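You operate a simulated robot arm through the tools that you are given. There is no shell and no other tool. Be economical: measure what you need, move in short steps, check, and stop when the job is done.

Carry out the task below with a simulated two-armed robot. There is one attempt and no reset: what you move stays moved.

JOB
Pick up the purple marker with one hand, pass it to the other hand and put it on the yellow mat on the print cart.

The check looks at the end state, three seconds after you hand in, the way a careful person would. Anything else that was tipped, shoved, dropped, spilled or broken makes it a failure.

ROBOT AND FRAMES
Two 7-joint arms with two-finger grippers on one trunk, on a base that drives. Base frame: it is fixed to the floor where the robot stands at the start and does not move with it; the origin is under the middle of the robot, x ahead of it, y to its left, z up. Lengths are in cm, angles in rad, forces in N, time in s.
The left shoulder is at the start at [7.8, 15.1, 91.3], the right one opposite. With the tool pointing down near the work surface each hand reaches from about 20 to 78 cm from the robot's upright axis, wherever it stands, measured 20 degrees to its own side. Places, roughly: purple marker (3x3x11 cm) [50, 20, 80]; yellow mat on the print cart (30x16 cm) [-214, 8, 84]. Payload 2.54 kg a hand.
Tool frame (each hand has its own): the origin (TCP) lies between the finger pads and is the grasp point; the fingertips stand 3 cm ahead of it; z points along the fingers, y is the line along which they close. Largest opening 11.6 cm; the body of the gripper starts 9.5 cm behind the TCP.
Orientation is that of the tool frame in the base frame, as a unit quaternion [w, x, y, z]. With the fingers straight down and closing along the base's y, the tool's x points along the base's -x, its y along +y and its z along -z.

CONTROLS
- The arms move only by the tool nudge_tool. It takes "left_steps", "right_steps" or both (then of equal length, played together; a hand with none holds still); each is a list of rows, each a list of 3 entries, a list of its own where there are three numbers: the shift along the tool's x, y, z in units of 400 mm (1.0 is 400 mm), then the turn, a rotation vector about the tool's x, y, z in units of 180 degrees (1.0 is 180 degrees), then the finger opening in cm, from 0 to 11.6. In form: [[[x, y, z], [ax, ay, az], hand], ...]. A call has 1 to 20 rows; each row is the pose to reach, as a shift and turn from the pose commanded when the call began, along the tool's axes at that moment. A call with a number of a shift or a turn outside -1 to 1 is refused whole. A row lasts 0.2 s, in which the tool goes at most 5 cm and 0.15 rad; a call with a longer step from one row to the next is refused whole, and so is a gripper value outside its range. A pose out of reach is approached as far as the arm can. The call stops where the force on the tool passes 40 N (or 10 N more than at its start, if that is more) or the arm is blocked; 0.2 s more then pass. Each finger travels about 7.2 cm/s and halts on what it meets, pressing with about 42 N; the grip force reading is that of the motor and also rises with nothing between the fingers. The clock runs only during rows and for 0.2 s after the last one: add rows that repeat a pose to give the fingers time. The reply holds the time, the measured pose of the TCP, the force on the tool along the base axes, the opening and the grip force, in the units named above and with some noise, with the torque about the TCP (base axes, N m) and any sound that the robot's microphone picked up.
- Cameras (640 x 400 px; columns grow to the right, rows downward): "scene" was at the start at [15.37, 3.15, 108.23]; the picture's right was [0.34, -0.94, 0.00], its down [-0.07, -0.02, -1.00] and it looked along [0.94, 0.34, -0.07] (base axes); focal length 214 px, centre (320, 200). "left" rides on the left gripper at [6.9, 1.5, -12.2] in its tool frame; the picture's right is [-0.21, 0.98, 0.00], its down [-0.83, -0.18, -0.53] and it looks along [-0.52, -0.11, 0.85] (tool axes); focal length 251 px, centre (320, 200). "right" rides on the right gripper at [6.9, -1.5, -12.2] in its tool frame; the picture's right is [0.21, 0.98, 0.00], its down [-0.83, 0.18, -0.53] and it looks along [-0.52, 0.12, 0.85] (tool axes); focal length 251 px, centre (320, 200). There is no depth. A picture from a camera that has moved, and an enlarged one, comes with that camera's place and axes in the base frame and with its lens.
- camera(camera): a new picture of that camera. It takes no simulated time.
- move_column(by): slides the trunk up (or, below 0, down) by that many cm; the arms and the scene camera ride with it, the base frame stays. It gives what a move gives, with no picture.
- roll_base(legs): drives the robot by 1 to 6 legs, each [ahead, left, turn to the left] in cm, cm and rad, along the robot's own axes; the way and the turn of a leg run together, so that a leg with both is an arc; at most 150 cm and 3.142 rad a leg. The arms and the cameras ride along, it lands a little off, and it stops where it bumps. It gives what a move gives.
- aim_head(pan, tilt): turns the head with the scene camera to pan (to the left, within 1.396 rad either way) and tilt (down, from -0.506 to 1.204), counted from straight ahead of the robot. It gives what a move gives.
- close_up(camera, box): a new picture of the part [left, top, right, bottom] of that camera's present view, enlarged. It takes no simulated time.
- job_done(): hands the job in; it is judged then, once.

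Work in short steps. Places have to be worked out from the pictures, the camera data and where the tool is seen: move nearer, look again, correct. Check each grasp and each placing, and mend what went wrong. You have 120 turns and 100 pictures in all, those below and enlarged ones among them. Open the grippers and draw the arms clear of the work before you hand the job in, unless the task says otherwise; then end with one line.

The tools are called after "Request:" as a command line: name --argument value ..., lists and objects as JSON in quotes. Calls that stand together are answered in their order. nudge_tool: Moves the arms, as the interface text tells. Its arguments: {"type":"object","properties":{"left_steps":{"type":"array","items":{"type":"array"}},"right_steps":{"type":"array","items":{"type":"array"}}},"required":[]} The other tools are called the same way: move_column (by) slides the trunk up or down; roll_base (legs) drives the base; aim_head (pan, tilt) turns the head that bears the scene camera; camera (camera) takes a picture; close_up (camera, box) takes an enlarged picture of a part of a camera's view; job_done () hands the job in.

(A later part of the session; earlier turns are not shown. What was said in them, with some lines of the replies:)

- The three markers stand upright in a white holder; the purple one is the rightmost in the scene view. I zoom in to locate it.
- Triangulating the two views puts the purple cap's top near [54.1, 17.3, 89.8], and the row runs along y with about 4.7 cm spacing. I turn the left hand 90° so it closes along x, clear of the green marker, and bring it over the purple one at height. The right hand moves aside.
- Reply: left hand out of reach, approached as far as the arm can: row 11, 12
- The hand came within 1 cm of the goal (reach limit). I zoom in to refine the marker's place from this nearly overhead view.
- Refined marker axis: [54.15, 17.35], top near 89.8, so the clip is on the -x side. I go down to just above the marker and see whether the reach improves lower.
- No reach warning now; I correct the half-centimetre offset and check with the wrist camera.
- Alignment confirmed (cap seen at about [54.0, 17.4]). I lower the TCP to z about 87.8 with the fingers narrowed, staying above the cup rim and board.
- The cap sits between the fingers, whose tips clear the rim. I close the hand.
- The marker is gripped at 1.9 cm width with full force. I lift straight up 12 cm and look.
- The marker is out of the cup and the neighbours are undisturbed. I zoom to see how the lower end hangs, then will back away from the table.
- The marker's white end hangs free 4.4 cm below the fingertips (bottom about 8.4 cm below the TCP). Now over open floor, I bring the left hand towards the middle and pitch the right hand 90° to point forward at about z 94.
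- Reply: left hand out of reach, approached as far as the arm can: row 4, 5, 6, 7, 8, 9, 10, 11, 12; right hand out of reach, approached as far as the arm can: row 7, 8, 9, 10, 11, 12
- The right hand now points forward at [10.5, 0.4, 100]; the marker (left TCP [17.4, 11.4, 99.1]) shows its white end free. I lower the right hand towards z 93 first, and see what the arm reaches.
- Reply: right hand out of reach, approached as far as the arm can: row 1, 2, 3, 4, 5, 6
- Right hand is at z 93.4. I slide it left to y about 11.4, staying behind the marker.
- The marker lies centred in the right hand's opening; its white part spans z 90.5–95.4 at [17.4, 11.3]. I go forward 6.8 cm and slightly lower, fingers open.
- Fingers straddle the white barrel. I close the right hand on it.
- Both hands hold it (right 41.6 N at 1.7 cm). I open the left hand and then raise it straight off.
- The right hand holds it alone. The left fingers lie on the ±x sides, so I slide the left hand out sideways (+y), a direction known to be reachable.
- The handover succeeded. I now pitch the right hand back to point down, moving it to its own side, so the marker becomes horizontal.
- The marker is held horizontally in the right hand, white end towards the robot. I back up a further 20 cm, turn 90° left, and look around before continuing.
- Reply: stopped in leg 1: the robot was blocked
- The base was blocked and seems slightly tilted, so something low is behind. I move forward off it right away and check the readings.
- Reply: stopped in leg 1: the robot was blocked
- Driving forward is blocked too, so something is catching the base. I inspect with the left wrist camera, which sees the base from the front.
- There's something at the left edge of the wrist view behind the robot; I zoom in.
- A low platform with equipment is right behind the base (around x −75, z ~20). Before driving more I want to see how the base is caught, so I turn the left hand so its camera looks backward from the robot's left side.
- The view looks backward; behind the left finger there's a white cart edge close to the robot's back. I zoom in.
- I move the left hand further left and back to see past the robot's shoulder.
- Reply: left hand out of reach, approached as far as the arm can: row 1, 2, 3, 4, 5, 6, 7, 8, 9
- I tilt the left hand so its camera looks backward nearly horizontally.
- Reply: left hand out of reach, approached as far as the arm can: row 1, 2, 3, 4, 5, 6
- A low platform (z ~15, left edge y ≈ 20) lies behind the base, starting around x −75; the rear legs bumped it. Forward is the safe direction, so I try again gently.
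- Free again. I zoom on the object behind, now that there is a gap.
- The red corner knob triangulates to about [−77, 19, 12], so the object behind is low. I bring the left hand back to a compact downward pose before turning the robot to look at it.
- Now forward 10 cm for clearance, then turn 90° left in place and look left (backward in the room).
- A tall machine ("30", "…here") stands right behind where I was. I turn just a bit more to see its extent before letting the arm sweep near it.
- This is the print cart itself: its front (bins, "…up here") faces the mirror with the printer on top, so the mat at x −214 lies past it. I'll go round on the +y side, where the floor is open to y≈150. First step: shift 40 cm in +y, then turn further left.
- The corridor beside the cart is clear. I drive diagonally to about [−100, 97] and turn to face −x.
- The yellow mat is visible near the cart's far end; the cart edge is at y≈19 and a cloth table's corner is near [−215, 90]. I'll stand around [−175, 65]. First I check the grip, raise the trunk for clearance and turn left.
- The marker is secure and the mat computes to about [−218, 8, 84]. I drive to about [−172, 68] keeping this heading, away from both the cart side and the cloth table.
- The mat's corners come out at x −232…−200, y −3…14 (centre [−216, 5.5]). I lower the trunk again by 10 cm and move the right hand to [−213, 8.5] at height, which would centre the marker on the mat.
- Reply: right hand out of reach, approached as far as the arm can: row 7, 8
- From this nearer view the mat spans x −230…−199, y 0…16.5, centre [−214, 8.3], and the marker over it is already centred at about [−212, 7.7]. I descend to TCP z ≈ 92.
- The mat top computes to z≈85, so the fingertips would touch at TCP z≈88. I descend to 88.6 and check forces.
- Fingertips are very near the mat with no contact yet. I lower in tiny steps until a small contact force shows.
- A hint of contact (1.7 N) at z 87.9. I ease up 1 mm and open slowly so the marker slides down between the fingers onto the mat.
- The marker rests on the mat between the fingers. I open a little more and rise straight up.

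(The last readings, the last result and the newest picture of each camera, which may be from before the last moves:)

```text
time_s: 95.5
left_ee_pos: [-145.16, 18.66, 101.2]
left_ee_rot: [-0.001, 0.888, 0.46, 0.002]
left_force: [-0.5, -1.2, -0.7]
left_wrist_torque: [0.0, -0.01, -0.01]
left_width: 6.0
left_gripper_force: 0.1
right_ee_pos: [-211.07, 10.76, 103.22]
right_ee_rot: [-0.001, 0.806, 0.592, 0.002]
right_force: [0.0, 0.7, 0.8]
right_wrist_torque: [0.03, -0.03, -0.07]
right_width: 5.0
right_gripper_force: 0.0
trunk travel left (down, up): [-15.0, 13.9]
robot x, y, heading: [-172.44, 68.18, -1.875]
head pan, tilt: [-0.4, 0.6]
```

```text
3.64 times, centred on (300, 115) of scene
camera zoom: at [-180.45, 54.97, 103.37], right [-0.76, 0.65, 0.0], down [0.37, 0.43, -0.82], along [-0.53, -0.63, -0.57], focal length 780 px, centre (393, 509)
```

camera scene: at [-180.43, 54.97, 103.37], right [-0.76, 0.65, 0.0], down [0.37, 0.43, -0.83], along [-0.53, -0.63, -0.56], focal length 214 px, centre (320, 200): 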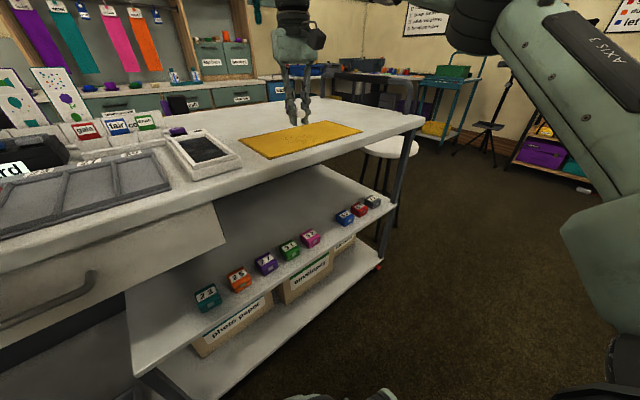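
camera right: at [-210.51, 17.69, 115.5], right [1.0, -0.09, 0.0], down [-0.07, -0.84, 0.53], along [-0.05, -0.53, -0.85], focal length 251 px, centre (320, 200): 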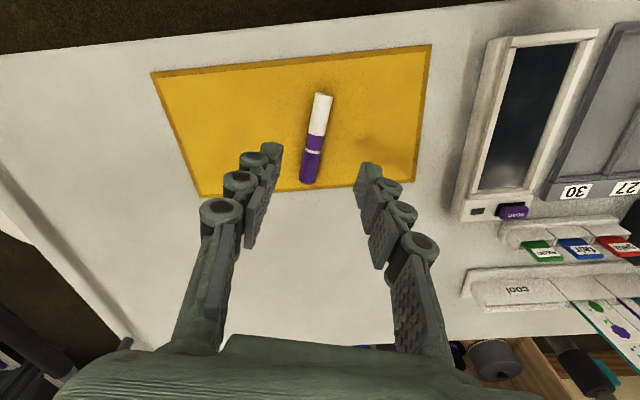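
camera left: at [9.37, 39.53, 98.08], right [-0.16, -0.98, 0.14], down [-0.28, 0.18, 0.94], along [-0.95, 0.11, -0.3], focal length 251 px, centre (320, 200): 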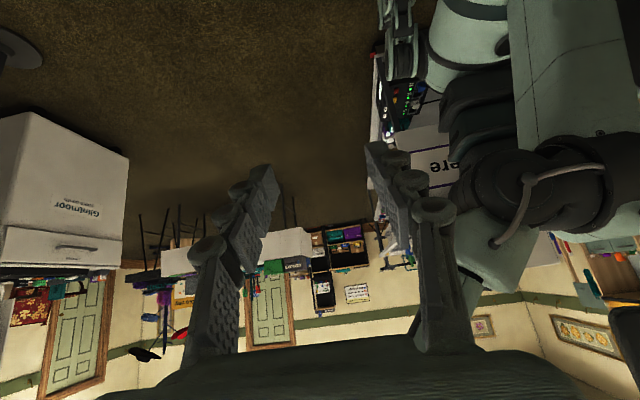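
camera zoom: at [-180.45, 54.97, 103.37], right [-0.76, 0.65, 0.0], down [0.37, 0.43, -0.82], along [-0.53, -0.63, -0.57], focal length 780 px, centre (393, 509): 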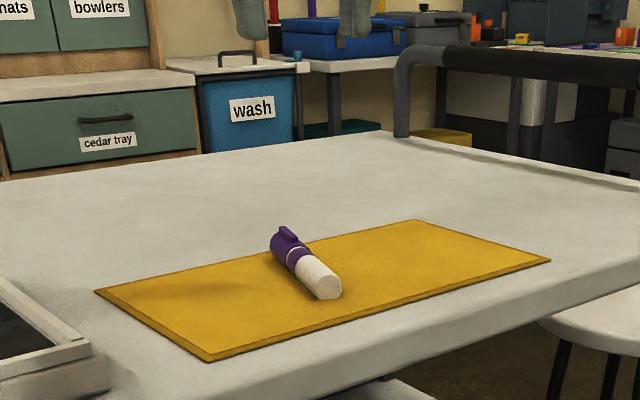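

The marker lies fully on the mat and stays still. I withdraw both hands from over the cart toward the robot.

Request:
nudge_tool --left_steps '[[[0.05, 0, 0], [0, 0, 0], 6], [[0.1, 0, 0], [0, 0, 0], 6], [[0.15, 0, 0], [0, 0, 0], 6], [[0.2, 0, 0], [0, 0, 0], 6], [[0.25, 0, 0], [0, 0, 0], 6], [[0.25, 0, 0], [0, 0, 0], 6]]' --right_steps '[[[0.08, 0, 0], [0, 0, 0], 5], [[0.16, 0, 0], [0, 0, 0], 5], [[0.24, 0, 0], [0, 0, 0], 5], [[0.32, 0, 0], [0, 0, 0], 5], [[0.4, 0, 0], [0, 0, 0], 5], [[0.45, 0, 0], [0, 0, 0], 5]]'

Request:
aim_head --pan -0.1 --tilt 0.6

Request:
camera --camera "scene"

Request:
camera --camera "right"

```text
time_s: 96.9
left_ee_pos: [-139.56, 26.74, 101.26]
left_ee_rot: [-0.001, 0.888, 0.459, 0.001]
left_force: [-0.4, -0.1, -0.9]
left_wrist_torque: [-0.01, -0.01, 0.03]
left_width: 6.0
left_gripper_force: 0.0
right_ee_pos: [-205.7, 27.74, 103.23]
right_ee_rot: [-0.002, 0.806, 0.592, 0.001]
right_force: [0.6, 1.1, 0.1]
right_wrist_torque: [-0.01, 0.01, -0.02]
right_width: 5.02
right_gripper_force: 0.1
trunk travel left (down, up): [-15.0, 13.9]
robot x, y, heading: [-172.48, 68.12, -1.872]
head pan, tilt: [-0.4, 0.6]
```

```text
time_s: 97.7
left_ee_pos: [-139.53, 26.75, 101.32]
left_ee_rot: [-0.001, 0.888, 0.46, 0.002]
left_force: [-0.2, 0.4, -0.2]
left_wrist_torque: [0.02, 0.0, 0.01]
left_width: 5.99
left_gripper_force: 0.0
right_ee_pos: [-205.65, 27.75, 103.4]
right_ee_rot: [-0.002, 0.807, 0.591, 0.003]
right_force: [-0.1, -0.4, 0.9]
right_wrist_torque: [0.02, 0.0, 0.01]
right_width: 5.01
right_gripper_force: 0.0
trunk travel left (down, up): [-15.0, 13.9]
robot x, y, heading: [-172.66, 68.35, -1.877]
head pan, tilt: [-0.099, 0.6]
```

```text
38 pictures are left
camera scene: at [-178.19, 53.58, 103.37], right [-0.92, 0.39, 0.0], down [0.22, 0.52, -0.83], along [-0.32, -0.76, -0.56], focal length 214 px, centre (320, 200)
```

scene: 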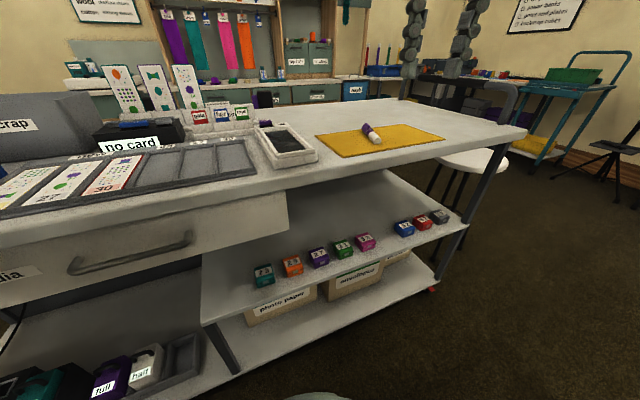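

```text
37 pictures are left
camera right: at [-205.11, 34.78, 115.65], right [1.0, -0.09, 0.0], down [-0.07, -0.85, 0.53], along [-0.05, -0.53, -0.85], focal length 251 px, centre (320, 200)
```

right: 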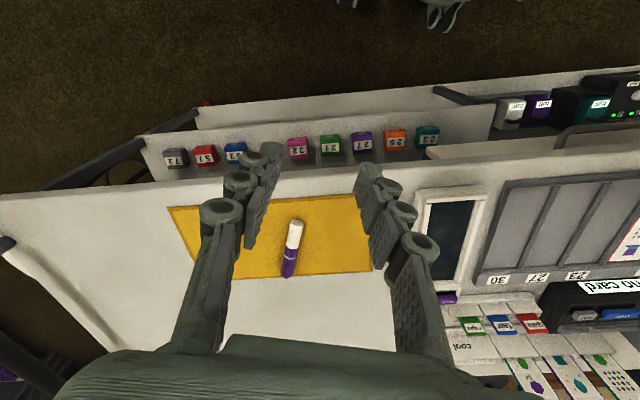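

The marker lies fully on the mat, both hands are open and clear of the cart, and the surroundings look undisturbed. I hand in.

Request:
job_done

```text
The job is handed in.
```

The purple marker was picked up with the left hand, passed to the right, and is lying on the yellow mat, about 1 cm inside the edge nearest its cap. On the way the base bumped something while reversing, most likely the print cart; later pictures showed nothing displaced, but I couldn't check the contact point directly.
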